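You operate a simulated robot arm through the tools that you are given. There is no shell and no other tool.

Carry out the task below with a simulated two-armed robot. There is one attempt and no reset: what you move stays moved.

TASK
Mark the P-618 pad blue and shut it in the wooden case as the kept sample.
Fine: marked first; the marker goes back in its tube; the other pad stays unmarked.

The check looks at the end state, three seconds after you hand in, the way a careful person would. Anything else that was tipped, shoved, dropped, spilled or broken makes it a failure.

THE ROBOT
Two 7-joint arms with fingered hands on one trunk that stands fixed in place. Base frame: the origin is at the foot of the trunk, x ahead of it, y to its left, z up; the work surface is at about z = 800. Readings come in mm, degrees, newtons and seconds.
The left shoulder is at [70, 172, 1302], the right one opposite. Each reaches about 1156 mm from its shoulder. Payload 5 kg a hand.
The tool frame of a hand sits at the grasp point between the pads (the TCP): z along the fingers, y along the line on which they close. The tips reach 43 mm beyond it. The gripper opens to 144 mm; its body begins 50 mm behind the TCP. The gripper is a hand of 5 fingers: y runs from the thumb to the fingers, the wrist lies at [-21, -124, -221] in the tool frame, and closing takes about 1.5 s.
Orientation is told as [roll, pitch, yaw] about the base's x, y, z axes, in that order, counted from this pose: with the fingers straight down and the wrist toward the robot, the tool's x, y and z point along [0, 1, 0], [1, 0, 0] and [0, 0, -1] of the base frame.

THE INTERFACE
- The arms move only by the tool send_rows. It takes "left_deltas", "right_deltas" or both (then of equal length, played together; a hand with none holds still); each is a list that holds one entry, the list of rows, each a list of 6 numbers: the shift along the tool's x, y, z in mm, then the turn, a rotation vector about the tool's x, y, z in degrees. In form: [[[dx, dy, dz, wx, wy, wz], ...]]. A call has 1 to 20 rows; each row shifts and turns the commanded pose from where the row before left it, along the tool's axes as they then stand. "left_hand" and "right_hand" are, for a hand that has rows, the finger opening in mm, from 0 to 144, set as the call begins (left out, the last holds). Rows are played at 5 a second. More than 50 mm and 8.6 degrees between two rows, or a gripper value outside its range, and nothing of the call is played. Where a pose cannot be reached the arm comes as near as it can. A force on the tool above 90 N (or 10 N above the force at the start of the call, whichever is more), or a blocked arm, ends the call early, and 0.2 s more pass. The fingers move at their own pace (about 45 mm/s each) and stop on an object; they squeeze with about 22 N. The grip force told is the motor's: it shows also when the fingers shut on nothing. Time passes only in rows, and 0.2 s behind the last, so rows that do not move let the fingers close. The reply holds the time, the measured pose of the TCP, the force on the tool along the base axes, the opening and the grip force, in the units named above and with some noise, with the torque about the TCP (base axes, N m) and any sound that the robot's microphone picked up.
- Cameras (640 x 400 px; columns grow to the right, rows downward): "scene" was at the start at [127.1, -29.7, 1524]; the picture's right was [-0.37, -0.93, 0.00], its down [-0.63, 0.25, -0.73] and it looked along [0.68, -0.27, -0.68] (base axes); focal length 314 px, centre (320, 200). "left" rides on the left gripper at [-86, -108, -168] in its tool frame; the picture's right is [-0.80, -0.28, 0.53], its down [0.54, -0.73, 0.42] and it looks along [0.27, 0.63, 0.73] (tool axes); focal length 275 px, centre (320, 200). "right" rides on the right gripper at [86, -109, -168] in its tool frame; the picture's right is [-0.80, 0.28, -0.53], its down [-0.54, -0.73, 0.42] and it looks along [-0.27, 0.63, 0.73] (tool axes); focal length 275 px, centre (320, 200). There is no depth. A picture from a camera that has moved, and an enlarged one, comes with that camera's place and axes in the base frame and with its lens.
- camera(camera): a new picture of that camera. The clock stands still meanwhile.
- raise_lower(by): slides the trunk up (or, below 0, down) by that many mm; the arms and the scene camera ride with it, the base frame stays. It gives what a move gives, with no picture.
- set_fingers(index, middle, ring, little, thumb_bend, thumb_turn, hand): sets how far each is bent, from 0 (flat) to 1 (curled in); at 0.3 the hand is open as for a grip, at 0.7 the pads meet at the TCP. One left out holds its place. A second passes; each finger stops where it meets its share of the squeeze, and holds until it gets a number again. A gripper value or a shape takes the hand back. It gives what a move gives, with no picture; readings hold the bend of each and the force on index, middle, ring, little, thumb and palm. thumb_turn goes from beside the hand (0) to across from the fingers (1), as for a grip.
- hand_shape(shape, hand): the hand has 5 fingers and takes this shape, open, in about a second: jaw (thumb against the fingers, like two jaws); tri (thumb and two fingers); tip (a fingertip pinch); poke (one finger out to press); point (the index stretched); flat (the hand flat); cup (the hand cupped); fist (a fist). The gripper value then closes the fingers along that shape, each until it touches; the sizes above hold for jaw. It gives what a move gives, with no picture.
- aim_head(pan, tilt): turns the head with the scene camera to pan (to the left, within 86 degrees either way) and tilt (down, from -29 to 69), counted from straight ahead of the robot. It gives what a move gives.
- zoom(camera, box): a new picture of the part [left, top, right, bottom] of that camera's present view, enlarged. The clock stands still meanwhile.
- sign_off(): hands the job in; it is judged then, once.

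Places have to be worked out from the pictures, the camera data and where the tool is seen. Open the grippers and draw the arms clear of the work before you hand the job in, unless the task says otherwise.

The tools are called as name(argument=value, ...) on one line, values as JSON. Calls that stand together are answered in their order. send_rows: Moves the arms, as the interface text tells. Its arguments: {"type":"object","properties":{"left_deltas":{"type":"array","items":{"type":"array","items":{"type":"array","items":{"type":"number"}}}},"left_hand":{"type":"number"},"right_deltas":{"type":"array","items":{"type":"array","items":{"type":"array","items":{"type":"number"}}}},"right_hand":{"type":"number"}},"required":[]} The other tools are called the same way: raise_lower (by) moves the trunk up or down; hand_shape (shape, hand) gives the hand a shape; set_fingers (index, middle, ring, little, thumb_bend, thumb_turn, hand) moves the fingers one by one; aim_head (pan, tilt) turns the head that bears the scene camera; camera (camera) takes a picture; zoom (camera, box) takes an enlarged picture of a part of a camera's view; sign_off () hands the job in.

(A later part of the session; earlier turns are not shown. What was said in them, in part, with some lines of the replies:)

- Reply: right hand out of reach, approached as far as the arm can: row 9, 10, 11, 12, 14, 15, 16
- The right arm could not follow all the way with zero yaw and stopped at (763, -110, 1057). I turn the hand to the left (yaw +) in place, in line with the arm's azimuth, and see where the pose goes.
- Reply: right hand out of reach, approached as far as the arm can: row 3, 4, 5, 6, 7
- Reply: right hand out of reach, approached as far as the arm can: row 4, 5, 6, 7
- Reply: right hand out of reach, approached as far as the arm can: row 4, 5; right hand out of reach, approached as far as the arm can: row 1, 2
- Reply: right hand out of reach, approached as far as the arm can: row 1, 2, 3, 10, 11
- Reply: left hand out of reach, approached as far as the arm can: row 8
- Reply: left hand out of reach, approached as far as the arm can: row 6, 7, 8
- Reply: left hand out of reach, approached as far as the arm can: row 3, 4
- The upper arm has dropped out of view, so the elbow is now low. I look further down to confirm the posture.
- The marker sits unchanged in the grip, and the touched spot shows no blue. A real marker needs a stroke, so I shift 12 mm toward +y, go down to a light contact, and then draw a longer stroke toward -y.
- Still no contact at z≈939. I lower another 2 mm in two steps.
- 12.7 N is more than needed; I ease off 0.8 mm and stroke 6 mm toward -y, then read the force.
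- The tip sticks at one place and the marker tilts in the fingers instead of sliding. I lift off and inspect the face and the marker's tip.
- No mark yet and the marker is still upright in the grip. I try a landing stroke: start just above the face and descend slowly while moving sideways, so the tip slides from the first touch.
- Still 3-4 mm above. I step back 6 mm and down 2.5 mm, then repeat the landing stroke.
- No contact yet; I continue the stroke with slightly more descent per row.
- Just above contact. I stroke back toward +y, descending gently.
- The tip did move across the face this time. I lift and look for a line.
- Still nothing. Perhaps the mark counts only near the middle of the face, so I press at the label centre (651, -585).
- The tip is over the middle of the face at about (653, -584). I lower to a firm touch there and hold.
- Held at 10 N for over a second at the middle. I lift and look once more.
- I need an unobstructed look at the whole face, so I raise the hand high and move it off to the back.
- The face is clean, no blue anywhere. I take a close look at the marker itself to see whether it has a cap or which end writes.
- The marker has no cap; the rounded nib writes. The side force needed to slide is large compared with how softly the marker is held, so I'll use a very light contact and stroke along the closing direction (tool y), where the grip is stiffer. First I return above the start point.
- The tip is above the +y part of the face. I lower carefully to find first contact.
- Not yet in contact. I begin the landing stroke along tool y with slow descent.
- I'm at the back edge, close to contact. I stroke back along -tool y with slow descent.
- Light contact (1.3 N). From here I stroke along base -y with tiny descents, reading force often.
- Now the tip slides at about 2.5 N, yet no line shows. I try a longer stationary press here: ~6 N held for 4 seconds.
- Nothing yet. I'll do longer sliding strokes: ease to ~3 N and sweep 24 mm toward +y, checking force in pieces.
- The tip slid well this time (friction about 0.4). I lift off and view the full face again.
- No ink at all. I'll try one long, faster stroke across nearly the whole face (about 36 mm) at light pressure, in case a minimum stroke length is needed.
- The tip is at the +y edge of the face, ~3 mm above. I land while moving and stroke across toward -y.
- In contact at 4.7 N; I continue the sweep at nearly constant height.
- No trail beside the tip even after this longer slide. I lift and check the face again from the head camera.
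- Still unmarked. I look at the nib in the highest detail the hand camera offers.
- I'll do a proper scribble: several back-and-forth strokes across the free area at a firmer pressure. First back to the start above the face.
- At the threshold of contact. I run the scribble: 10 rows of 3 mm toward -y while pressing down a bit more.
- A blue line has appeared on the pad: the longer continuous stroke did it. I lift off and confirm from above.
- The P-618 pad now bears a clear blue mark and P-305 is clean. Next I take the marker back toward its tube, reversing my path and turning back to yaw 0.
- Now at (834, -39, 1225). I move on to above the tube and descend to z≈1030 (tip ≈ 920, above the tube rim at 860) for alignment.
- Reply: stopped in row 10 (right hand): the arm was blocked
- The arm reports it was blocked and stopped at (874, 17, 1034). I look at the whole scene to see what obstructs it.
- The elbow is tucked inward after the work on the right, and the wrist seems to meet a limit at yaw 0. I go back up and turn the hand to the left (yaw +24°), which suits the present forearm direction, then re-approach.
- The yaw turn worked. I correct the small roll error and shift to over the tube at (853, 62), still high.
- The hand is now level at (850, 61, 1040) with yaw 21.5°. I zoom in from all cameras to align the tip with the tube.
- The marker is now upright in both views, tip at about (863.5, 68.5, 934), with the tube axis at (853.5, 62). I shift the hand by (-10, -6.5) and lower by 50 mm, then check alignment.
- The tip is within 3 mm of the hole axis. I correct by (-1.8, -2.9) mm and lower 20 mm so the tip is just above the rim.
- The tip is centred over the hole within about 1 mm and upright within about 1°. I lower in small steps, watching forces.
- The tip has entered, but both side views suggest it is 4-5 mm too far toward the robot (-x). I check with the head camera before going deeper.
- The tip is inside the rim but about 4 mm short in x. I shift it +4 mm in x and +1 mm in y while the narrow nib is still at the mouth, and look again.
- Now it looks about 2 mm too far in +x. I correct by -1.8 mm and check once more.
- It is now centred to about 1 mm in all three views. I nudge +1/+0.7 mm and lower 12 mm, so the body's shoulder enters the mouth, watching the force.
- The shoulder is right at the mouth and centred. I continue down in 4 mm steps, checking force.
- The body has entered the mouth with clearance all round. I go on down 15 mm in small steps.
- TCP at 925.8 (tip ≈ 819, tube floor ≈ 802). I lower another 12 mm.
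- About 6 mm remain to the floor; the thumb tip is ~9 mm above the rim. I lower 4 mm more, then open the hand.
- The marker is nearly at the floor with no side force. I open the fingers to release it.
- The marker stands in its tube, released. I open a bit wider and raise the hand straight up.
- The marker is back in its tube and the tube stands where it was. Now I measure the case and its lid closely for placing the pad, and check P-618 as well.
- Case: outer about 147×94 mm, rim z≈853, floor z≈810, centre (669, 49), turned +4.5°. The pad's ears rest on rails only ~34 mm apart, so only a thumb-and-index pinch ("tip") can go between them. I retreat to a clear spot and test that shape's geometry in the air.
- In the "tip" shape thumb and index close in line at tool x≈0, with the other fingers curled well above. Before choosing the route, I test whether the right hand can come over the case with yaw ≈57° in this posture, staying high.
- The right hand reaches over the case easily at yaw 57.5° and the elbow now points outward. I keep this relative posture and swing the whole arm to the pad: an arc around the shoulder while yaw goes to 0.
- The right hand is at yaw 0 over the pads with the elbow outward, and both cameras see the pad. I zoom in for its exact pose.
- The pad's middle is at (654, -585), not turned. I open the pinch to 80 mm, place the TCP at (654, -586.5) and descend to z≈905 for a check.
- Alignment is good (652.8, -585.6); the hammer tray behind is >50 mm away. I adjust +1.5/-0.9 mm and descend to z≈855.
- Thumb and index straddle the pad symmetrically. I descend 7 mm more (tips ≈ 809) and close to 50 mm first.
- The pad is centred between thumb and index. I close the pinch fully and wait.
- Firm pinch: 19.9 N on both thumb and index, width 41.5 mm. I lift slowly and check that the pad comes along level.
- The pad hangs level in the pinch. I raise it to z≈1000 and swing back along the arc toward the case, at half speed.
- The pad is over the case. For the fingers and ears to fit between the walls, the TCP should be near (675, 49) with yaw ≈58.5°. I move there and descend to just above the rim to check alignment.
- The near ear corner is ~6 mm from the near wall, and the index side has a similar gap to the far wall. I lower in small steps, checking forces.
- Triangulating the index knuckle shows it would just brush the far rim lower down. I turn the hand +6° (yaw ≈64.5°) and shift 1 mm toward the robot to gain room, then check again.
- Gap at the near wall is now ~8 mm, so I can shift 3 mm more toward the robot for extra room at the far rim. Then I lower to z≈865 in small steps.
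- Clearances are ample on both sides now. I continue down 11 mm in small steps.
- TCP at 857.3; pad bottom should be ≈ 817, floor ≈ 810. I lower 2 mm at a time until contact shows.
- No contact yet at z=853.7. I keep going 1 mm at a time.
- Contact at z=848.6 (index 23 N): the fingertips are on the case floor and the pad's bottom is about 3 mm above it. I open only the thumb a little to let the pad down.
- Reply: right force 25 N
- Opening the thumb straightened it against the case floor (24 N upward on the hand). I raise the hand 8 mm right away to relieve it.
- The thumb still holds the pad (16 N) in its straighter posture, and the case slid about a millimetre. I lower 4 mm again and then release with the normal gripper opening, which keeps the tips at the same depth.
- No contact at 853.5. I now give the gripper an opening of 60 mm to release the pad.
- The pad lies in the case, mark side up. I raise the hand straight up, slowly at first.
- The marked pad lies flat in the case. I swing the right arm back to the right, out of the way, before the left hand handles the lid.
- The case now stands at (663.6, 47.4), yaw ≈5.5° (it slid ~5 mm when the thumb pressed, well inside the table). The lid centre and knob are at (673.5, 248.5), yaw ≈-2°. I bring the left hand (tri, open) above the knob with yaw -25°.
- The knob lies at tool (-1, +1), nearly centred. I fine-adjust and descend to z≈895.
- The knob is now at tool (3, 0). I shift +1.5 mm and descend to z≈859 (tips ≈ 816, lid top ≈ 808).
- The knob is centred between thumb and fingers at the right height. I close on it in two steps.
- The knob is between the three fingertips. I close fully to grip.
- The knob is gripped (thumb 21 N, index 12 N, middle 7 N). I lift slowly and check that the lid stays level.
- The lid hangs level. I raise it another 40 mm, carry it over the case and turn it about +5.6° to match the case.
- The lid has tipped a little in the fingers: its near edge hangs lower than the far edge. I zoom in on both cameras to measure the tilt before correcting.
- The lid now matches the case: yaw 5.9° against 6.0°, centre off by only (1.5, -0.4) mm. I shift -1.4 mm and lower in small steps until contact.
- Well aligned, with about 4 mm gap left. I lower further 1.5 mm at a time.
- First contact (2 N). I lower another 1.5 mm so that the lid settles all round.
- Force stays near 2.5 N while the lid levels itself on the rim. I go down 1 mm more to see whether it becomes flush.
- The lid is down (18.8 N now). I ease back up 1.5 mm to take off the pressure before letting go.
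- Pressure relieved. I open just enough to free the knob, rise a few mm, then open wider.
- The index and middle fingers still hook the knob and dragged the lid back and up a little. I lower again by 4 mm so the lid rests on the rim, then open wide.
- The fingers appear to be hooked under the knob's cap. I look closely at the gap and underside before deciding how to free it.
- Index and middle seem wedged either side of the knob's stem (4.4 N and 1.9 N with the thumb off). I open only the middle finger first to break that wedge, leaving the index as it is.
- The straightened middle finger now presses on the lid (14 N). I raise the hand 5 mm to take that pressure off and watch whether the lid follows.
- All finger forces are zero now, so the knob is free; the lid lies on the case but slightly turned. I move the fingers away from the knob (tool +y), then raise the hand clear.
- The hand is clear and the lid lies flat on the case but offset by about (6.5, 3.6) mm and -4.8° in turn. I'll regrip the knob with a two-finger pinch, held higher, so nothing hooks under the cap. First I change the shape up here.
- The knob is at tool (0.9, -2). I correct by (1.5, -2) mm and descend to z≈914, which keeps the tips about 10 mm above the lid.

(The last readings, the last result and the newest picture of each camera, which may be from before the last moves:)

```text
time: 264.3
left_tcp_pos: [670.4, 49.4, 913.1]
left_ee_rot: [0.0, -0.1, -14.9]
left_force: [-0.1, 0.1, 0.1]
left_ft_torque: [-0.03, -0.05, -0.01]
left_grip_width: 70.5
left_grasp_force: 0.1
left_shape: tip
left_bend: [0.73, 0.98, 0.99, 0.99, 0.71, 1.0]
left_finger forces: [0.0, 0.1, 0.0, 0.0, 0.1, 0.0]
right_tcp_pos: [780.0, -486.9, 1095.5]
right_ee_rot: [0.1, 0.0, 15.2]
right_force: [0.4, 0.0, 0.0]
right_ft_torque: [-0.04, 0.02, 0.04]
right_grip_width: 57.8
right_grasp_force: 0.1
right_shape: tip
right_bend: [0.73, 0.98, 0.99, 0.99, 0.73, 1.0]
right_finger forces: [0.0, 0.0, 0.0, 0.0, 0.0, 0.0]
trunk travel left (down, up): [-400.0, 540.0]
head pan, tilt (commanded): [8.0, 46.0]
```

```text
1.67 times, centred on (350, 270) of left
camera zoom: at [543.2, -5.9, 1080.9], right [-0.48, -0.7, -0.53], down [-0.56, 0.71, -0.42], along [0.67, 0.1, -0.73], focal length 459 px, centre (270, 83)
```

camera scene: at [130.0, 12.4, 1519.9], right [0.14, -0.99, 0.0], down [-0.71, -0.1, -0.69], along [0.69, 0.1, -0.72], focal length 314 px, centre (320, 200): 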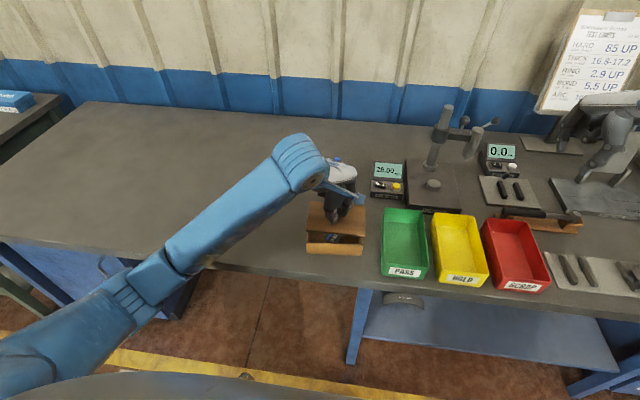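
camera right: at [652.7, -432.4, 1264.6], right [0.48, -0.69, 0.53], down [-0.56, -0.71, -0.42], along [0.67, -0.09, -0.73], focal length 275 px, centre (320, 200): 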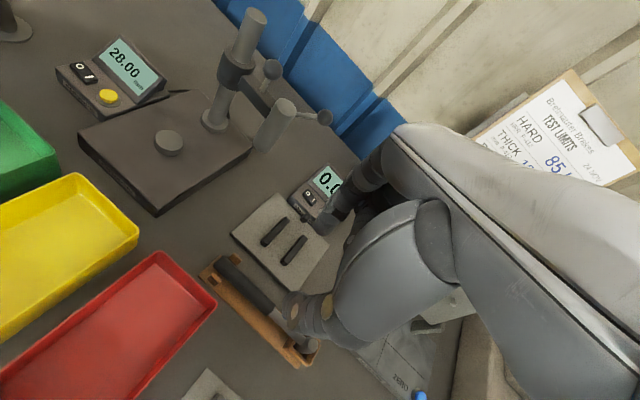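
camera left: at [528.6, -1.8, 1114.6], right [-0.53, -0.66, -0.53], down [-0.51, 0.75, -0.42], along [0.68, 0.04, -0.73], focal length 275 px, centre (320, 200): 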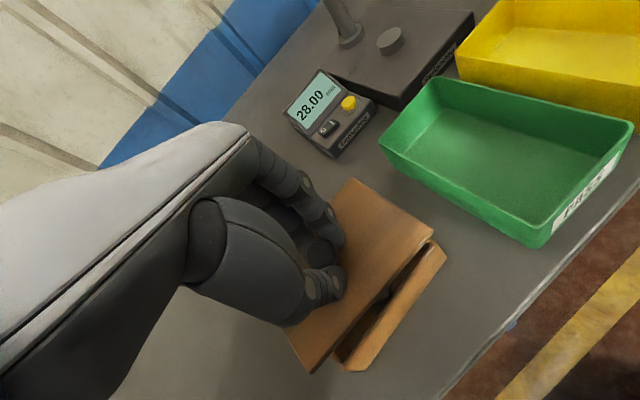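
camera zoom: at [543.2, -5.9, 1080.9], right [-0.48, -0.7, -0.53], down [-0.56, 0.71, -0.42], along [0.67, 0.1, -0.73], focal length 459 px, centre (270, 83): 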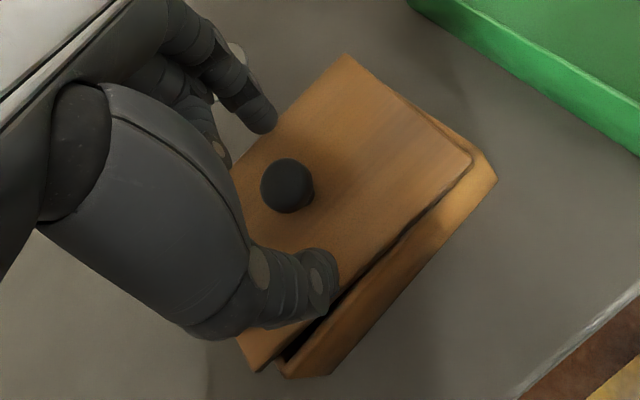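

The knob is at tool (-2, -2): fine for the pinch. I nudge -2 mm in tool y and close.

send_rows(left_deltas=[[[0, -2, 0, 0, 0, 0], [0, 0, 0, 0, 0, 0], [0, 0, 0, 0, 0, 0], [0, 0, 0, 0, 0, 0], [0, 0, 0, 0, 0, 0]]], left_hand=36)

send_rows(left_deltas=[[[0, 0, 0, 0, 0, 0], [0, 0, 0, 0, 0, 0], [0, 0, 0, 0, 0, 0], [0, 0, 0, 0, 0, 0], [0, 0, 0, 0, 0, 0]]], left_hand=5)

zoom(camera="scene", box=[295, 170, 375, 260])

zoom(camera="left", box=[240, 150, 460, 390])

```text
time: 265.5
left_tcp_pos: [667.5, 48.2, 915.3]
left_ee_rot: [0.0, 0.0, -14.9]
left_force: [0.1, -0.8, -0.1]
left_ft_torque: [0.02, 0.02, -0.01]
left_grip_width: 37.0
left_grasp_force: 0.0
left_shape: tip
left_bend: [0.73, 0.98, 0.99, 0.99, 0.74, 1.0]
left_finger forces: [0.1, 0.0, 0.0, 0.0, 0.0, 0.0]
right_tcp_pos: [780.0, -487.3, 1096.0]
right_ee_rot: [0.1, 0.1, 15.3]
right_force: [0.1, -0.4, 0.7]
right_ft_torque: [0.05, 0.01, 0.03]
right_grip_width: 58.1
right_grasp_force: 0.0
right_shape: tip
right_bend: [0.73, 0.98, 0.99, 0.99, 0.73, 1.0]
right_finger forces: [0.0, 0.1, 0.0, 0.0, 0.1, 0.1]
trunk travel left (down, up): [-400.0, 540.0]
head pan, tilt (commanded): [8.0, 46.0]
```

```text
time: 266.7
left_tcp_pos: [667.5, 50.8, 914.2]
left_ee_rot: [0.0, 0.0, -14.9]
left_force: [0.4, 0.2, -1.1]
left_ft_torque: [0.01, -0.01, 0.01]
left_grip_width: 21.6
left_grasp_force: 21.8
left_shape: tip
left_bend: [0.72, 1.0, 1.0, 1.0, 0.74, 1.0]
left_finger forces: [19.2, 0.1, 0.0, 0.1, 19.1, 0.0]
right_tcp_pos: [779.6, -488.7, 1095.8]
right_ee_rot: [0.0, 0.1, 15.3]
right_force: [-0.2, -0.7, 0.2]
right_ft_torque: [0.0, -0.01, 0.01]
right_grip_width: 57.8
right_grasp_force: 0.1
right_shape: tip
right_bend: [0.73, 0.98, 0.99, 0.99, 0.73, 1.0]
right_finger forces: [0.0, 0.0, 0.0, 0.1, 0.0, 0.1]
trunk travel left (down, up): [-400.0, 540.0]
head pan, tilt (commanded): [8.0, 46.0]
```

```text
4.44 times, centred on (335, 215) of scene
camera zoom: at [130.1, 12.2, 1519.9], right [0.14, -0.99, 0.0], down [-0.71, -0.1, -0.69], along [0.69, 0.1, -0.72], focal length 1395 px, centre (253, 133)
```

zoom: 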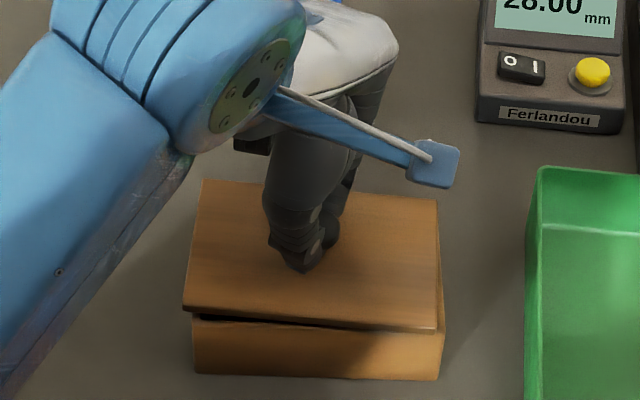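

```text
1.67 times, centred on (350, 270) of left
camera zoom: at [541.1, -5.6, 1081.3], right [-0.48, -0.7, -0.53], down [-0.56, 0.71, -0.42], along [0.67, 0.1, -0.73], focal length 459 px, centre (270, 83)
```

zoom: 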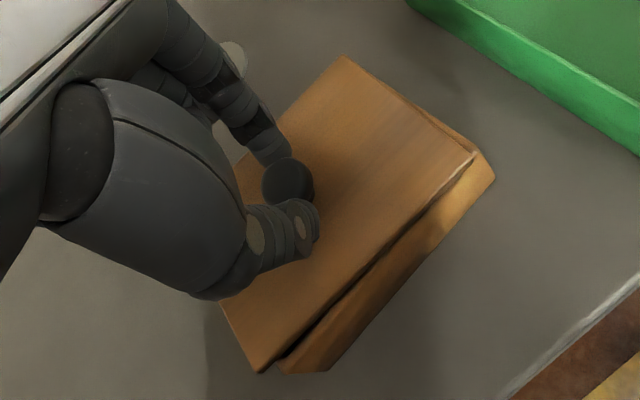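

A clean pinch: 19 N on thumb and index. I lift 10 mm and measure the lid's pose again.

send_rows(left_deltas=[[[0, 0, -3, 0, 0, 0], [0, 0, -4, 0, 0, 0], [0, 0, -5, 0, 0, 0], [0, 0, 0, 0, 0, 0], [0, 0, 0, 0, 0, 0]]])

zoom(camera="scene", box=[300, 190, 370, 260])

zoom(camera="left", box=[270, 160, 460, 390])

```text
time: 267.9
left_tcp_pos: [668.7, 51.4, 926.6]
left_ee_rot: [-0.1, 0.0, -14.8]
left_force: [-0.1, 0.4, -0.2]
left_ft_torque: [-0.02, -0.01, -0.01]
left_grip_width: 21.6
left_grasp_force: 21.7
left_shape: tip
left_bend: [0.72, 1.0, 1.0, 1.0, 0.74, 1.0]
left_finger forces: [19.0, 0.0, 0.0, 0.1, 19.3, 0.0]
right_tcp_pos: [780.3, -487.9, 1096.8]
right_ee_rot: [0.0, -0.1, 15.4]
right_force: [0.6, -0.9, 0.5]
right_ft_torque: [-0.03, -0.01, 0.0]
right_grip_width: 57.6
right_grasp_force: 0.1
right_shape: tip
right_bend: [0.73, 0.98, 0.99, 0.99, 0.73, 1.0]
right_finger forces: [0.0, 0.0, 0.0, 0.0, 0.1, 0.1]
trunk travel left (down, up): [-400.0, 540.0]
head pan, tilt (commanded): [8.0, 46.0]
```

```text
5.71 times, centred on (335, 225) of scene
camera zoom: at [130.1, 12.2, 1519.9], right [0.14, -0.99, 0.0], down [-0.71, -0.1, -0.69], along [0.69, 0.1, -0.72], focal length 1793 px, centre (234, 57)
```

zoom: 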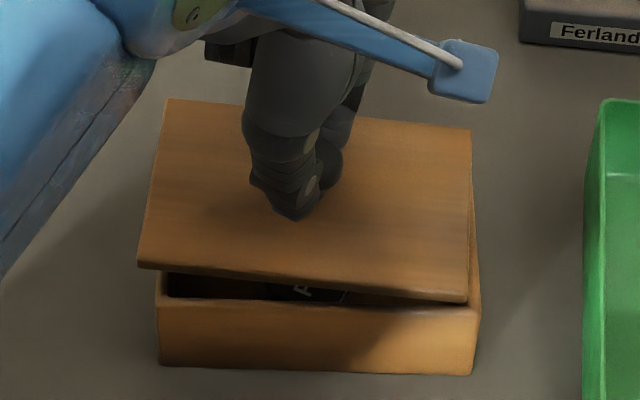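

```text
1.74 times, centred on (365, 275) of left
camera zoom: at [540.7, -4.0, 1093.3], right [-0.48, -0.7, -0.53], down [-0.56, 0.71, -0.42], along [0.67, 0.1, -0.73], focal length 479 px, centre (242, 70)
```

zoom: 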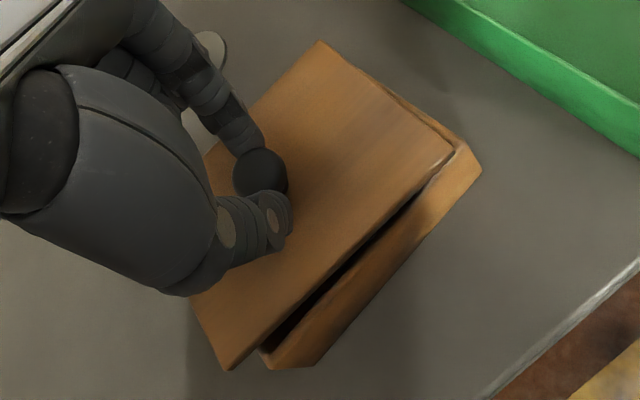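

The lid is level, at yaw 1.0°, centre (670.8, 52.2). I turn it +5° and shift by (-6.6, -5.5) mm to match the case.

send_rows(left_deltas=[[[0, 0, 0, 0, 0, -2.5], [0, 0, 0, 0, 0, -2.5], [-3.3, -2.8, 0, 0, 0, 0], [-3.2, -2.8, 0, 0, 0, 0], [0, 0, 0, 0, 0, 0], [0, 0, 0, 0, 0, 0]]])

zoom(camera="scene", box=[300, 190, 370, 260])

zoom(camera="left", box=[270, 160, 460, 390])

```text
time: 269.3
left_tcp_pos: [659.7, 44.8, 925.5]
left_ee_rot: [0.0, 0.1, -9.9]
left_force: [-0.4, -0.2, -1.5]
left_ft_torque: [0.01, 0.03, 0.01]
left_grip_width: 21.5
left_grasp_force: 22.0
left_shape: tip
left_bend: [0.72, 1.0, 1.0, 1.0, 0.74, 1.0]
left_finger forces: [19.0, 0.0, 0.0, 0.1, 19.3, 0.0]
right_tcp_pos: [779.3, -488.1, 1096.0]
right_ee_rot: [0.0, 0.0, 15.3]
right_force: [0.5, -0.1, -0.6]
right_ft_torque: [-0.02, 0.0, 0.01]
right_grip_width: 57.9
right_grasp_force: 0.0
right_shape: tip
right_bend: [0.73, 0.98, 0.99, 0.99, 0.73, 1.0]
right_finger forces: [0.0, 0.0, 0.1, 0.0, 0.0, 0.0]
trunk travel left (down, up): [-400.0, 540.0]
head pan, tilt (commanded): [8.0, 46.0]
```

```text
5.71 times, centred on (335, 225) of scene
camera zoom: at [130.0, 12.2, 1519.9], right [0.14, -0.99, 0.0], down [-0.71, -0.1, -0.69], along [0.69, 0.1, -0.72], focal length 1793 px, centre (234, 57)
```

zoom: 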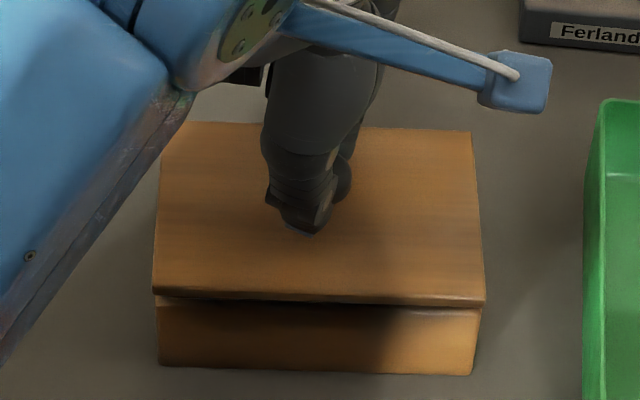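

```text
1.74 times, centred on (365, 275) of left
camera zoom: at [538.3, -19.6, 1093.1], right [-0.42, -0.74, -0.53], down [-0.62, 0.66, -0.42], along [0.66, 0.16, -0.73], focal length 479 px, centre (242, 70)
```

zoom: 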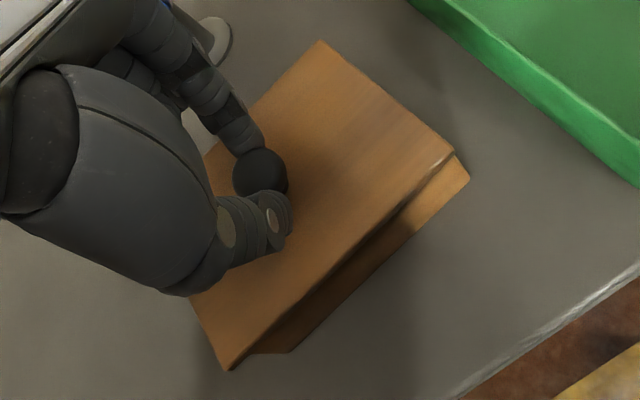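

The lid now matches: centre (663.4, 47.0) against the case's (664.1, 46.9), yaw 5.7° against 6.0°. I lower until it touches.

send_rows(left_deltas=[[[0, 0, 2, 0, 0, 0], [0, 0, 2, 0, 0, 0], [0, 0, 0, 0, 0, 0]]])

send_rows(left_deltas=[[[0, 0, 1.5, 0, 0, 0], [0, 0, 0, 0, 0, 0]]])

send_rows(left_deltas=[[[0, 0, 1.5, 0, 0, 0], [0, 0, 0, 0, 0, 0]]])

send_rows(left_deltas=[[[0, 0, 1, 0, 0, 0], [0, 0, 0, 0, 0, 0]]])

zoom(camera="scene", box=[300, 190, 370, 260])

```text
time: 270.1
left_tcp_pos: [659.9, 44.3, 922.4]
left_ee_rot: [-0.1, 0.0, -9.9]
left_force: [0.0, -0.7, -0.6]
left_ft_torque: [-0.03, -0.02, -0.01]
left_grip_width: 21.5
left_grasp_force: 21.7
left_shape: tip
left_bend: [0.72, 1.0, 1.0, 1.0, 0.74, 1.0]
left_finger forces: [18.8, 0.1, 0.0, 0.0, 19.2, 0.0]
right_tcp_pos: [779.3, -487.0, 1096.5]
right_ee_rot: [0.0, 0.1, 15.2]
right_force: [-0.1, -0.2, 0.0]
right_ft_torque: [-0.01, -0.02, 0.02]
right_grip_width: 57.9
right_grasp_force: 0.0
right_shape: tip
right_bend: [0.73, 0.98, 0.99, 0.99, 0.73, 1.0]
right_finger forces: [0.1, 0.0, 0.1, 0.1, 0.0, 0.0]
trunk travel left (down, up): [-400.0, 540.0]
head pan, tilt (commanded): [8.0, 46.0]
```

```text
time: 270.7
left_tcp_pos: [659.7, 45.8, 919.7]
left_ee_rot: [0.1, 0.0, -9.8]
left_force: [-0.4, 0.5, -0.3]
left_ft_torque: [0.0, -0.02, 0.0]
left_grip_width: 21.6
left_grasp_force: 21.9
left_shape: tip
left_bend: [0.72, 1.0, 1.0, 1.0, 0.74, 1.0]
left_finger forces: [18.9, 0.1, 0.0, 0.0, 19.3, 0.0]
right_tcp_pos: [780.0, -487.0, 1096.1]
right_ee_rot: [0.1, 0.1, 15.3]
right_force: [-0.1, 0.2, 1.0]
right_ft_torque: [0.01, -0.02, -0.01]
right_grip_width: 57.8
right_grasp_force: 0.0
right_shape: tip
right_bend: [0.73, 0.98, 0.99, 0.99, 0.73, 1.0]
right_finger forces: [0.1, 0.1, 0.1, 0.1, 0.0, 0.0]
trunk travel left (down, up): [-400.0, 540.0]
head pan, tilt (commanded): [8.0, 46.0]
```

```text
time: 271.3
left_tcp_pos: [659.8, 45.8, 919.8]
left_ee_rot: [-0.1, 0.1, -10.0]
left_force: [-0.2, -0.3, 0.0]
left_ft_torque: [0.02, 0.0, 0.01]
left_grip_width: 21.3
left_grasp_force: 22.0
left_shape: tip
left_bend: [0.72, 1.0, 1.0, 1.0, 0.74, 1.0]
left_finger forces: [19.0, 0.0, 0.0, 0.0, 19.4, 0.0]
right_tcp_pos: [780.0, -487.8, 1096.5]
right_ee_rot: [0.1, 0.2, 15.3]
right_force: [-0.8, 0.3, -0.4]
right_ft_torque: [-0.01, -0.01, 0.0]
right_grip_width: 57.5
right_grasp_force: 0.1
right_shape: tip
right_bend: [0.73, 0.98, 0.99, 0.99, 0.73, 1.0]
right_finger forces: [0.0, 0.0, 0.0, 0.1, 0.0, 0.0]
trunk travel left (down, up): [-400.0, 540.0]
head pan, tilt (commanded): [8.0, 46.0]
```

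```text
time: 271.9
left_tcp_pos: [659.5, 46.8, 917.8]
left_ee_rot: [0.1, 0.1, -9.9]
left_force: [1.0, -0.7, -1.1]
left_ft_torque: [-0.02, -0.03, 0.0]
left_grip_width: 21.5
left_grasp_force: 22.4
left_shape: tip
left_bend: [0.72, 1.0, 1.0, 1.0, 0.74, 1.0]
left_finger forces: [18.9, 0.0, 0.1, 0.1, 19.3, 0.0]
right_tcp_pos: [780.6, -488.1, 1095.0]
right_ee_rot: [0.0, 0.1, 15.2]
right_force: [-0.5, -0.4, 0.5]
right_ft_torque: [-0.02, 0.05, 0.03]
right_grip_width: 57.9
right_grasp_force: 0.0
right_shape: tip
right_bend: [0.73, 0.98, 0.99, 0.99, 0.73, 1.0]
right_finger forces: [0.0, 0.1, 0.0, 0.0, 0.0, 0.0]
trunk travel left (down, up): [-400.0, 540.0]
head pan, tilt (commanded): [8.0, 46.0]
```

```text
5.71 times, centred on (335, 225) of scene
camera zoom: at [130.1, 12.2, 1519.9], right [0.14, -0.99, 0.0], down [-0.71, -0.1, -0.69], along [0.69, 0.1, -0.72], focal length 1793 px, centre (234, 57)
```

zoom: 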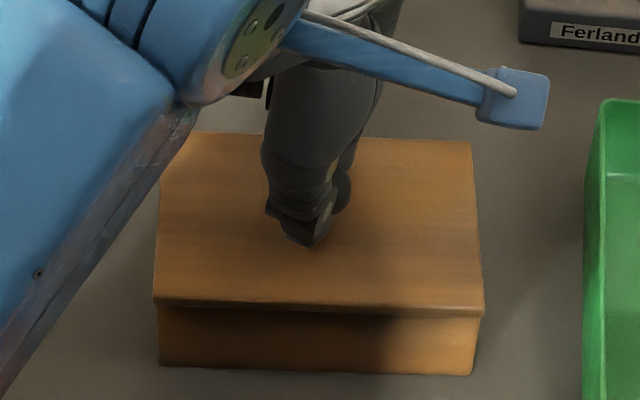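

No contact yet at z=917.8. I continue down in 1 mm steps.

send_rows(left_deltas=[[[0, 0, 1.2, 0, 0, 0], [0, 0, 0, 0, 0, 0]]])

send_rows(left_deltas=[[[0, 0, 1.2, 0, 0, 0], [0, 0, 0, 0, 0, 0]]])

send_rows(left_deltas=[[[0, 0, 1.2, 0, 0, 0], [0, 0, 0, 0, 0, 0]]])

zoom(camera="scene", box=[300, 190, 370, 260])

zoom(camera="left", box=[270, 160, 460, 390])

```text
time: 272.5
left_tcp_pos: [660.4, 45.6, 916.1]
left_ee_rot: [0.0, 0.1, -9.9]
left_force: [0.0, -0.2, -0.4]
left_ft_torque: [0.02, 0.02, -0.03]
left_grip_width: 21.5
left_grasp_force: 21.9
left_shape: tip
left_bend: [0.72, 1.0, 1.0, 1.0, 0.74, 1.0]
left_finger forces: [18.8, 0.1, 0.1, 0.0, 19.5, 0.0]
right_tcp_pos: [780.4, -486.2, 1094.7]
right_ee_rot: [0.1, 0.2, 15.2]
right_force: [-0.9, 0.2, 0.3]
right_ft_torque: [0.03, -0.01, -0.05]
right_grip_width: 57.6
right_grasp_force: 0.0
right_shape: tip
right_bend: [0.73, 0.98, 0.99, 0.99, 0.73, 1.0]
right_finger forces: [0.1, 0.1, 0.1, 0.0, 0.1, 0.1]
trunk travel left (down, up): [-400.0, 540.0]
head pan, tilt (commanded): [8.0, 46.0]
```

```text
time: 273.1
left_tcp_pos: [660.7, 46.9, 916.8]
left_ee_rot: [0.1, 0.1, -10.0]
left_force: [-0.2, 0.2, -0.2]
left_ft_torque: [0.02, 0.01, 0.0]
left_grip_width: 21.6
left_grasp_force: 22.2
left_shape: tip
left_bend: [0.72, 1.0, 1.0, 1.0, 0.74, 1.0]
left_finger forces: [19.0, 0.1, 0.1, 0.0, 19.4, 0.0]
right_tcp_pos: [779.3, -487.1, 1095.1]
right_ee_rot: [0.0, 0.0, 15.2]
right_force: [-0.7, 0.1, 0.1]
right_ft_torque: [-0.01, 0.0, 0.01]
right_grip_width: 57.8
right_grasp_force: 0.1
right_shape: tip
right_bend: [0.73, 0.98, 0.99, 0.99, 0.73, 1.0]
right_finger forces: [0.0, 0.0, 0.0, 0.0, 0.0, 0.0]
trunk travel left (down, up): [-400.0, 540.0]
head pan, tilt (commanded): [8.0, 46.0]
```

```text
time: 273.7
left_tcp_pos: [659.6, 46.5, 916.0]
left_ee_rot: [0.1, 0.0, -9.9]
left_force: [0.4, 0.1, 0.9]
left_ft_torque: [0.0, 0.02, 0.0]
left_grip_width: 21.7
left_grasp_force: 22.0
left_shape: tip
left_bend: [0.72, 1.0, 1.0, 1.0, 0.74, 1.0]
left_finger forces: [19.2, 0.0, 0.0, 0.0, 19.7, 0.0]
right_tcp_pos: [780.7, -486.9, 1096.3]
right_ee_rot: [0.0, 0.0, 15.3]
right_force: [-0.2, 0.4, 0.4]
right_ft_torque: [0.03, 0.01, -0.02]
right_grip_width: 58.1
right_grasp_force: 0.1
right_shape: tip
right_bend: [0.73, 0.98, 0.99, 0.99, 0.73, 1.0]
right_finger forces: [0.0, 0.0, 0.0, 0.1, 0.0, 0.0]
trunk travel left (down, up): [-400.0, 540.0]
head pan, tilt (commanded): [8.0, 46.0]
```

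```text
5.71 times, centred on (335, 225) of scene
camera zoom: at [130.0, 12.3, 1519.9], right [0.14, -0.99, 0.0], down [-0.71, -0.1, -0.69], along [0.69, 0.1, -0.72], focal length 1793 px, centre (234, 57)
```

zoom: 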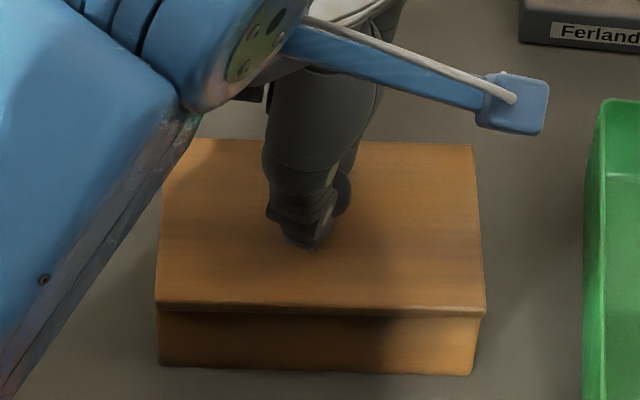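

```text
1.74 times, centred on (365, 275) of left
camera zoom: at [539.0, -20.0, 1082.1], right [-0.42, -0.74, -0.53], down [-0.62, 0.66, -0.42], along [0.66, 0.16, -0.73], focal length 479 px, centre (242, 70)
```

zoom: 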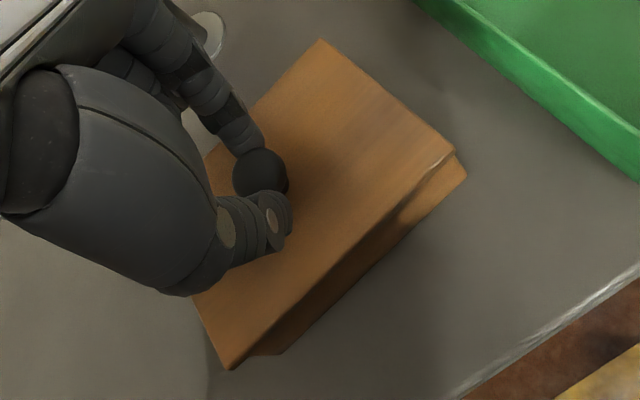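

Contact seems to begin. I lower 1 mm twice more to seat it.

send_rows(left_deltas=[[[0, 0, 1, 0, 0, 0], [0, 0, 0, 0, 0, 0]]])

send_rows(left_deltas=[[[0, 0, 1, 0, 0, 0], [0, 0, 0, 0, 0, 0]]])

zoom(camera="scene", box=[300, 190, 370, 260])

```text
time: 274.3
left_tcp_pos: [659.6, 45.4, 913.7]
left_ee_rot: [0.1, 0.0, -9.9]
left_force: [1.5, -0.3, 3.0]
left_ft_torque: [0.02, 0.04, 0.0]
left_grip_width: 21.6
left_grasp_force: 21.6
left_shape: tip
left_bend: [0.72, 1.0, 1.0, 1.0, 0.74, 1.0]
left_finger forces: [21.2, 0.1, 0.1, 0.0, 20.8, 0.0]
right_tcp_pos: [779.0, -487.1, 1096.1]
right_ee_rot: [0.0, 0.0, 15.2]
right_force: [-0.4, -0.3, -0.3]
right_ft_torque: [0.01, -0.01, -0.02]
right_grip_width: 57.8
right_grasp_force: 0.1
right_shape: tip
right_bend: [0.73, 0.98, 0.99, 0.99, 0.73, 1.0]
right_finger forces: [0.0, 0.0, 0.1, 0.0, 0.0, 0.0]
trunk travel left (down, up): [-400.0, 540.0]
head pan, tilt (commanded): [8.0, 46.0]
```

```text
time: 274.9
left_tcp_pos: [660.8, 45.7, 913.0]
left_ee_rot: [0.0, 0.0, -9.9]
left_force: [3.0, -0.1, 4.9]
left_ft_torque: [0.01, 0.02, 0.03]
left_grip_width: 21.9
left_grasp_force: 21.8
left_shape: tip
left_bend: [0.72, 1.0, 1.0, 1.0, 0.75, 1.0]
left_finger forces: [22.2, 0.1, 0.1, 0.0, 21.4, 0.0]
right_tcp_pos: [778.8, -488.4, 1095.7]
right_ee_rot: [0.0, -0.1, 15.3]
right_force: [0.1, 0.6, 0.2]
right_ft_torque: [-0.02, -0.01, -0.03]
right_grip_width: 57.6
right_grasp_force: 0.1
right_shape: tip
right_bend: [0.73, 0.98, 0.99, 0.99, 0.73, 1.0]
right_finger forces: [0.0, 0.0, 0.0, 0.0, 0.0, 0.1]
trunk travel left (down, up): [-400.0, 540.0]
head pan, tilt (commanded): [8.0, 46.0]
```

```text
5.71 times, centred on (335, 225) of scene
camera zoom: at [129.9, 12.1, 1519.9], right [0.14, -0.99, 0.0], down [-0.71, -0.1, -0.69], along [0.69, 0.1, -0.72], focal length 1793 px, centre (234, 57)
```

zoom: 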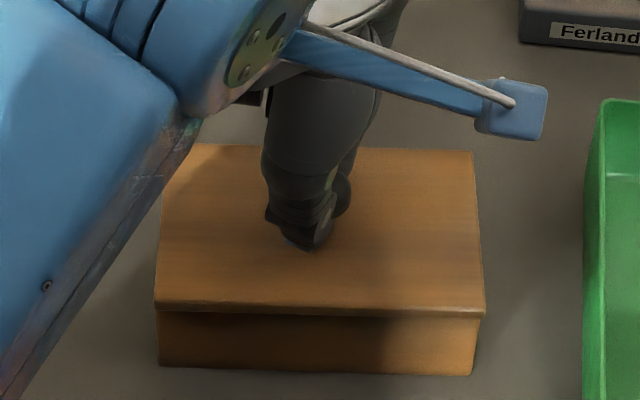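

The lid is seated (4.9 N). I relieve the pressure by 0.7 mm and open the pinch in one go.

send_rows(left_deltas=[[[0, 0, -0.7, 0, 0, 0], [0, 0, 0, 0, 0, 0]]])

send_rows(left_deltas=[[[0, 0, 0, 0, 0, 0], [0, 0, 0, 0, 0, 0], [0, 0, 0, 0, 0, 0], [0, 0, 0, 0, 0, 0], [0, 0, 0, 0, 0, 0]]], left_hand=76)

zoom(camera="scene", box=[300, 190, 370, 260])

zoom(camera="left", box=[240, 150, 460, 390])

```text
time: 275.5
left_tcp_pos: [659.5, 45.1, 913.0]
left_ee_rot: [0.0, 0.1, -9.9]
left_force: [0.9, 0.4, 3.7]
left_ft_torque: [0.03, 0.06, 0.02]
left_grip_width: 21.8
left_grasp_force: 21.6
left_shape: tip
left_bend: [0.72, 1.0, 1.0, 1.0, 0.75, 1.0]
left_finger forces: [21.5, 0.0, 0.1, 0.1, 21.8, 0.1]
right_tcp_pos: [779.3, -487.5, 1095.7]
right_ee_rot: [0.0, 0.0, 15.3]
right_force: [0.7, -0.2, 0.1]
right_ft_torque: [0.05, 0.03, -0.02]
right_grip_width: 57.8
right_grasp_force: 0.0
right_shape: tip
right_bend: [0.73, 0.98, 0.99, 0.99, 0.73, 1.0]
right_finger forces: [0.1, 0.0, 0.0, 0.0, 0.1, 0.1]
trunk travel left (down, up): [-400.0, 540.0]
head pan, tilt (commanded): [8.0, 46.0]
```

```text
time: 276.7
left_tcp_pos: [661.1, 45.1, 913.7]
left_ee_rot: [0.0, 0.1, -9.8]
left_force: [-0.4, 0.4, 0.4]
left_ft_torque: [0.03, 0.02, 0.01]
left_grip_width: 75.5
left_grasp_force: 0.0
left_shape: tip
left_bend: [0.73, 0.98, 0.99, 0.99, 0.69, 1.0]
left_finger forces: [0.0, 0.1, 0.0, 0.0, 0.0, 0.0]
right_tcp_pos: [779.2, -488.2, 1096.3]
right_ee_rot: [0.0, 0.0, 15.3]
right_force: [0.0, -0.1, -0.7]
right_ft_torque: [-0.02, 0.03, -0.03]
right_grip_width: 57.7
right_grasp_force: 0.0
right_shape: tip
right_bend: [0.73, 0.98, 0.99, 0.99, 0.73, 1.0]
right_finger forces: [0.0, 0.0, 0.0, 0.0, 0.2, 0.1]
trunk travel left (down, up): [-400.0, 540.0]
head pan, tilt (commanded): [8.0, 46.0]
```

```text
5.71 times, centred on (335, 225) of scene
camera zoom: at [130.0, 12.2, 1519.9], right [0.14, -0.99, 0.0], down [-0.71, -0.1, -0.69], along [0.69, 0.1, -0.72], focal length 1793 px, centre (234, 57)
```

zoom: 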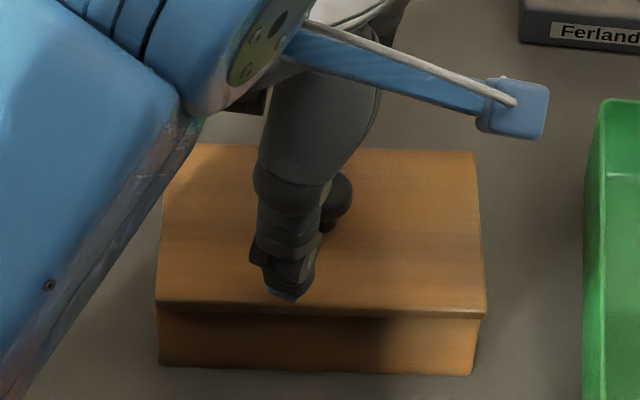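

```text
1.67 times, centred on (350, 270) of left
camera zoom: at [538.9, -20.3, 1080.2], right [-0.42, -0.74, -0.53], down [-0.62, 0.66, -0.42], along [0.66, 0.16, -0.73], focal length 459 px, centre (270, 83)
```

zoom: 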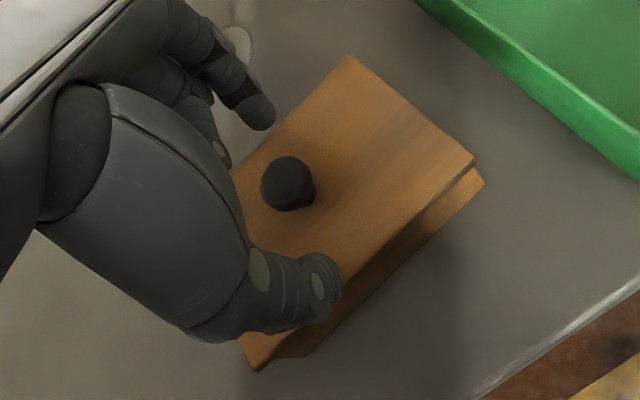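

The lid stays in place, aligned on the case, with the fingers free. I raise the left hand straight up and then draw it away to the left.

send_rows(left_deltas=[[[0, 0, -5, 0, 0, 0], [0, 0, -10, 0, 0, 0], [0, 0, -20, 0, 0, 0], [0, 0, -40, 0, 0, 0], [0, 0, -40, 0, 0, 0], [0, 0, -45, 0, 0, 0], [0, 0, -45, 0, 0, 0], [0, 0, -45, 0, 0, 0], [0, 0, 0, 0, 0, 0]]])

send_rows(left_deltas=[[[45, -8, 0, 0, 0, 0], [45, -8, 0, 0, 0, 0], [45, -8, 0, 0, 0, 0], [45, -8, 0, 0, 0, 0], [45, -8, 0, 0, 0, 0], [45, -8, 0, 0, 0, 0], [45, -8, 0, 0, 0, 0], [45, -8, 0, 0, 0, 0], [0, 0, 0, 0, 0, 0]]], left_hand=144)

camera(camera="scene")

zoom(camera="scene", box=[295, 180, 375, 260])

zoom(camera="scene", box=[300, 140, 420, 210])

```text
time: 278.7
left_tcp_pos: [659.9, 50.4, 1163.7]
left_ee_rot: [0.0, 0.1, -9.8]
left_force: [0.3, -0.2, -0.1]
left_ft_torque: [-0.03, 0.02, -0.02]
left_grip_width: 75.6
left_grasp_force: 0.1
left_shape: tip
left_bend: [0.73, 0.98, 0.99, 0.99, 0.69, 1.0]
left_finger forces: [0.0, 0.0, 0.0, 0.0, 0.1, 0.1]
right_tcp_pos: [780.2, -486.9, 1096.0]
right_ee_rot: [0.1, 0.0, 15.2]
right_force: [0.8, 0.0, 0.2]
right_ft_torque: [-0.04, 0.0, 0.01]
right_grip_width: 58.2
right_grasp_force: 0.0
right_shape: tip
right_bend: [0.73, 0.98, 0.99, 0.99, 0.73, 1.0]
right_finger forces: [0.0, 0.1, 0.0, 0.0, 0.1, 0.1]
trunk travel left (down, up): [-400.0, 540.0]
head pan, tilt (commanded): [8.0, 46.0]
```

```text
time: 280.7
left_tcp_pos: [658.3, 410.4, 1162.6]
left_ee_rot: [0.1, 0.2, -9.9]
left_force: [-0.2, -0.8, -0.3]
left_ft_torque: [-0.02, -0.01, -0.01]
left_grip_width: 143.9
left_grasp_force: 0.1
left_shape: tip
left_bend: [0.3, 0.98, 0.99, 0.99, 0.3, 0.98]
left_finger forces: [0.0, 0.0, 0.1, 0.1, 0.1, 0.0]
right_tcp_pos: [780.2, -488.2, 1095.5]
right_ee_rot: [0.2, 0.0, 15.4]
right_force: [0.8, -0.3, -0.3]
right_ft_torque: [0.04, 0.02, 0.01]
right_grip_width: 57.7
right_grasp_force: 0.0
right_shape: tip
right_bend: [0.73, 0.98, 0.99, 0.99, 0.73, 1.0]
right_finger forces: [0.2, 0.1, 0.1, 0.1, 0.1, 0.1]
trunk travel left (down, up): [-400.0, 540.0]
head pan, tilt (commanded): [8.0, 46.0]
```

```text
taken
camera scene: at [130.7, 11.0, 1519.9], right [0.14, -0.99, 0.0], down [-0.71, -0.1, -0.69], along [0.69, 0.1, -0.72], focal length 314 px, centre (320, 200)
```

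scene: 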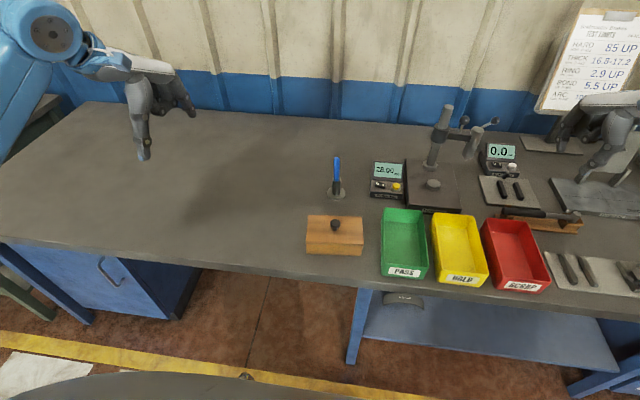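

```text
5.00 times, centred on (335, 220) of scene
camera zoom: at [130.7, 11.0, 1519.9], right [0.14, -0.99, 0.0], down [-0.71, -0.1, -0.69], along [0.69, 0.1, -0.72], focal length 1569 px, centre (245, 100)
```

zoom: 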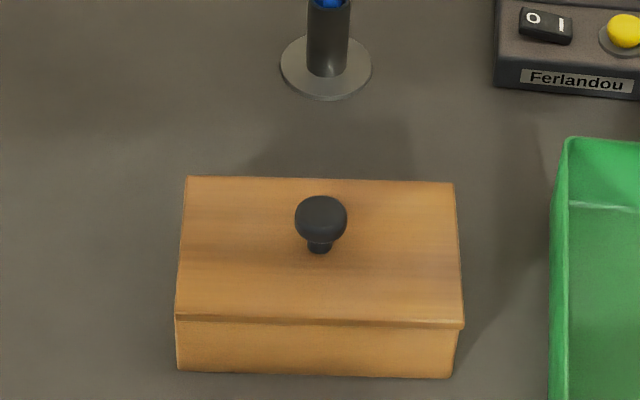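

```text
5.33 times, centred on (360, 175) of scene
camera zoom: at [130.7, 11.0, 1519.9], right [0.14, -0.99, 0.0], down [-0.71, -0.1, -0.69], along [0.69, 0.1, -0.72], focal length 1674 px, centre (107, 333)
```

zoom: 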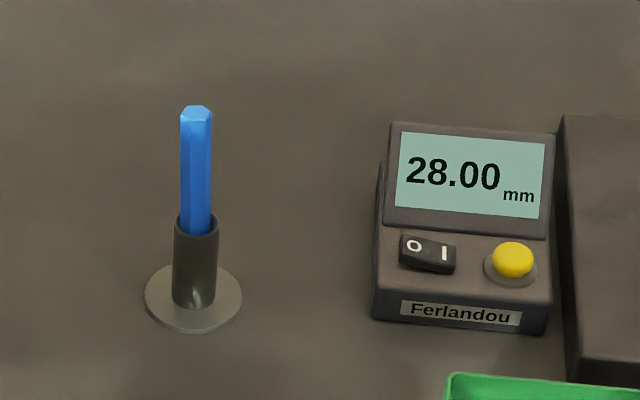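

The case is shut with the lid square on it, and the marker is in its tube. I inspect the lid's edges closely from both cameras, and check the pads' mat and the rest of the bench.

zoom(camera="scene", box=[303, 228, 367, 260])

camera(camera="left")

zoom(camera="scene", box=[480, 190, 640, 310])

camera(camera="right")

```text
10.00 times, centred on (335, 244) of scene
camera zoom: at [130.7, 11.0, 1519.9], right [0.14, -0.99, 0.0], down [-0.71, -0.1, -0.69], along [0.69, 0.1, -0.72], focal length 3138 px, centre (170, -240)
```

zoom: 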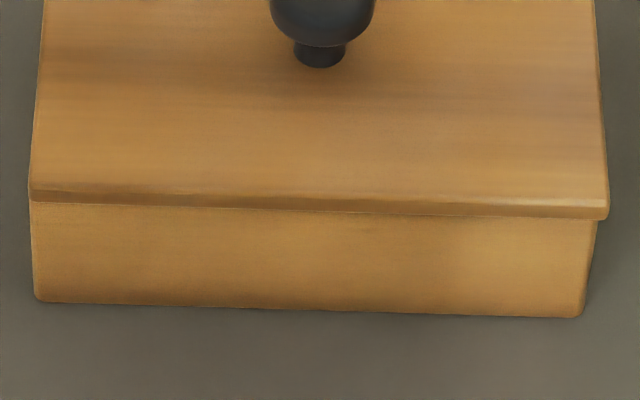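

```text
taken
camera left: at [536.2, 345.8, 1329.2], right [-0.42, -0.74, -0.53], down [-0.62, 0.66, -0.42], along [0.66, 0.16, -0.73], focal length 275 px, centre (320, 200)
```

left: 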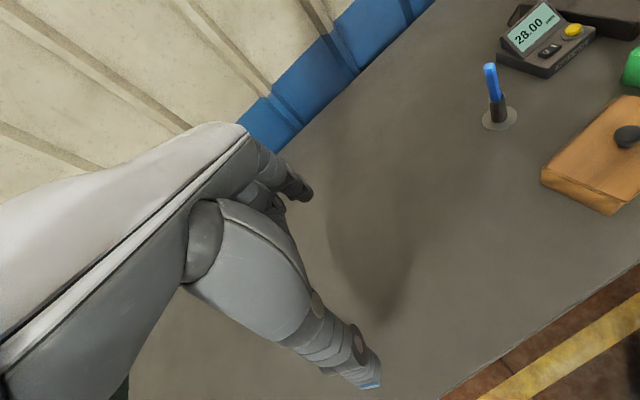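

```text
3.33 times, centred on (560, 250) of scene
camera zoom: at [130.7, 11.0, 1519.9], right [0.14, -0.99, 0.0], down [-0.71, -0.1, -0.69], along [0.69, 0.1, -0.72], focal length 1046 px, centre (-480, 33)
```

zoom: 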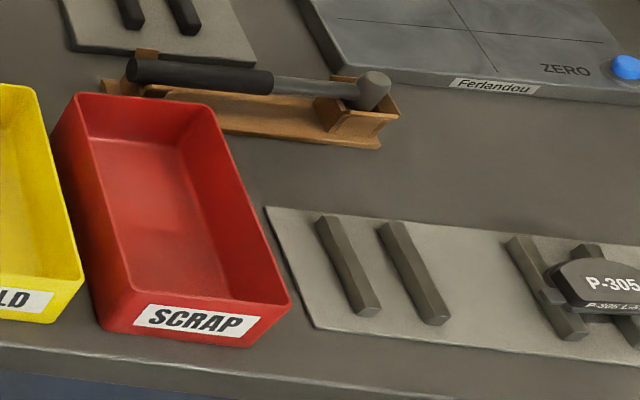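

```text
taken
camera right: at [653.3, -433.5, 1263.9], right [0.48, -0.69, 0.53], down [-0.56, -0.71, -0.42], along [0.67, -0.09, -0.73], focal length 275 px, centre (320, 200)
```

right: 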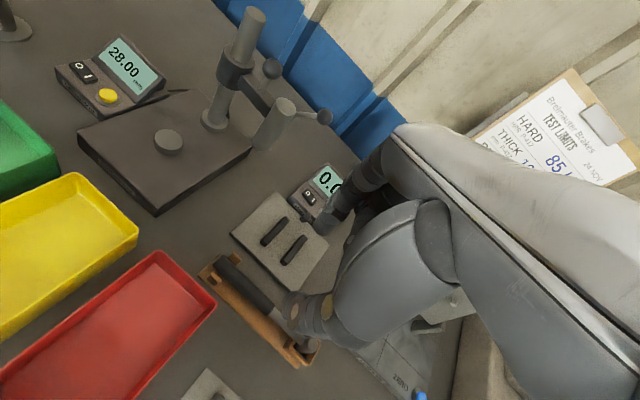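

Everything looks right: lid flush on the case, marker in its tube, P-305 unmarked on its rails, bench otherwise untouched. I open the right hand and draw both arms back and up, clear of the work.

send_rows(right_deltas=[[[0, 0, -40, 0, 0, 0], [0, 0, -40, 0, 0, 0], [0, 0, -40, 0, 0, 0], [11, -41, 0, 0, 0, 0], [11, -41, 0, 0, 0, 0], [11, -41, 0, 0, 0, 0], [11, -41, 0, 0, 0, 0], [0, 0, 0, 0, 0, 0]]], right_hand=144, left_deltas=[[[0, 0, -30, 0, 0, 0], [0, 0, -30, 0, 0, 0], [10, -30, 0, 0, 0, 0], [10, -30, 0, 0, 0, 0], [10, -30, 0, 0, 0, 0], [0, 0, 0, 0, 0, 0], [0, 0, 0, 0, 0, 0], [0, 0, 0, 0, 0, 0]]], left_hand=144)

aim_head(pan=-15, tilt=42)

camera(camera="scene")

zoom(camera="scene", box=[200, 170, 300, 260])

zoom(camera="scene", box=[400, 180, 540, 270])

```text
time: 282.5
left_tcp_pos: [574.0, 456.8, 1222.8]
left_ee_rot: [-0.1, 0.1, -9.9]
left_force: [-0.3, 0.9, 1.0]
left_ft_torque: [-0.03, 0.06, 0.0]
left_grip_width: 144.2
left_grasp_force: 0.1
left_shape: tip
left_bend: [0.3, 0.98, 0.99, 0.99, 0.3, 0.98]
left_finger forces: [0.1, 0.0, 0.1, 0.0, 0.0, 0.0]
right_tcp_pos: [609.3, -490.0, 1211.7]
right_ee_rot: [-0.1, 0.2, 15.3]
right_force: [1.0, 0.4, 0.6]
right_ft_torque: [-0.01, 0.06, 0.01]
right_grip_width: 143.9
right_grasp_force: 0.1
right_shape: tip
right_bend: [0.3, 0.98, 0.99, 0.99, 0.3, 0.98]
right_finger forces: [0.0, 0.0, 0.0, 0.1, 0.0, 0.0]
trunk travel left (down, up): [-400.0, 540.0]
head pan, tilt (commanded): [8.0, 46.0]
```

```text
time: 283.4
left_tcp_pos: [573.1, 455.1, 1224.3]
left_ee_rot: [0.0, 0.0, -9.9]
left_force: [-0.3, 0.4, -0.5]
left_ft_torque: [-0.02, 0.01, 0.0]
left_grip_width: 143.7
left_grasp_force: 0.1
left_shape: tip
left_bend: [0.3, 0.98, 0.99, 0.99, 0.3, 0.98]
left_finger forces: [0.0, 0.0, 0.1, 0.0, 0.1, 0.0]
right_tcp_pos: [608.7, -490.2, 1211.0]
right_ee_rot: [0.0, 0.0, 15.3]
right_force: [0.2, 0.2, -0.4]
right_ft_torque: [0.02, -0.03, -0.01]
right_grip_width: 143.6
right_grasp_force: 0.1
right_shape: tip
right_bend: [0.3, 0.98, 0.99, 0.99, 0.3, 0.98]
right_finger forces: [0.0, 0.0, 0.1, 0.0, 0.0, 0.1]
trunk travel left (down, up): [-400.0, 540.0]
head pan, tilt (commanded): [-15.0, 42.0]
```

```text
taken
camera scene: at [130.5, -20.5, 1525.7], right [-0.26, -0.97, 0.0], down [-0.65, 0.17, -0.74], along [0.72, -0.19, -0.67], focal length 314 px, centre (320, 200)
```

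scene: 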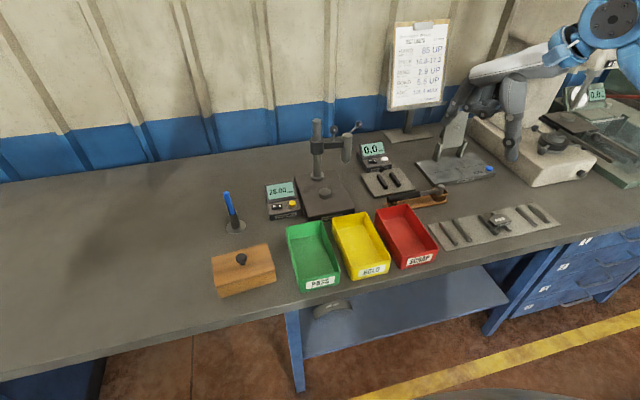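

```text
4.44 times, centred on (250, 215) of scene
camera zoom: at [130.5, -20.5, 1525.7], right [-0.26, -0.97, 0.0], down [-0.65, 0.17, -0.74], along [0.72, -0.19, -0.67], focal length 1395 px, centre (631, 133)
```

zoom: 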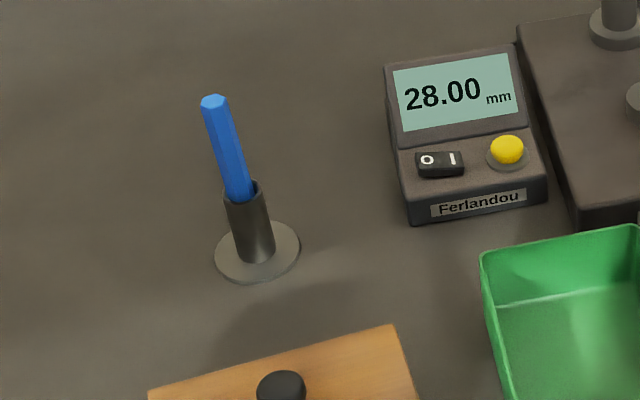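

```text
4.44 times, centred on (470, 225) of scene
camera zoom: at [130.5, -20.5, 1525.7], right [-0.26, -0.97, 0.0], down [-0.65, 0.17, -0.74], along [0.72, -0.19, -0.67], focal length 1395 px, centre (-347, 89)
```

zoom: 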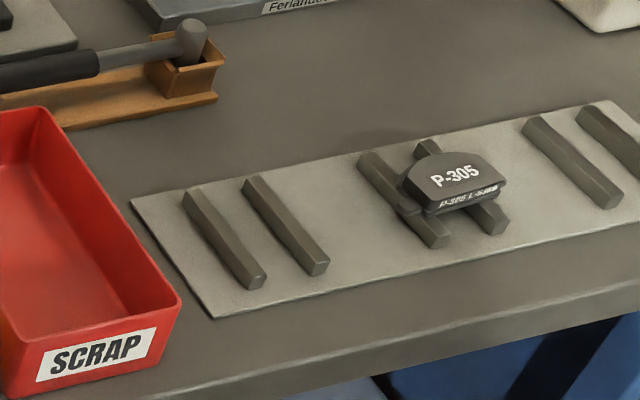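

The end state is as asked. The marked P-618 pad is shut in the wooden case, the marker is back in its tube, and P-305 is unmarked on its rails. Both hands are open and clear of the work, so I hand in.

sign_off()

```text
The job is handed in.
```

The P-618 pad is marked with a blue stripe and shut in the wooden case, and the job is handed in. The marker is back in its tube, P-305 is still unmarked on its rails, and both hands are open and clear of the work.

- **Mark:** The first touches and short strokes left no ink. A continuous stroke of about 30 mm along the back of the top face did, and it stays clear of the lettering. The pad was marked before it went into the case.
- **Case shifted:** When I first tried to let go of the pad, the thumb pressed on the case floor and slid the case about 5 mm toward the robot. It still stands well inside the table edge.
- **Lid:** The lid caught on the fingers the first time I released it and ended up slightly off. I gripped it again and set it square. It now sits flush on the case, overhanging the right edge by about 2 mm.

In the last pictures, nothing else on the bench looked moved or marked.
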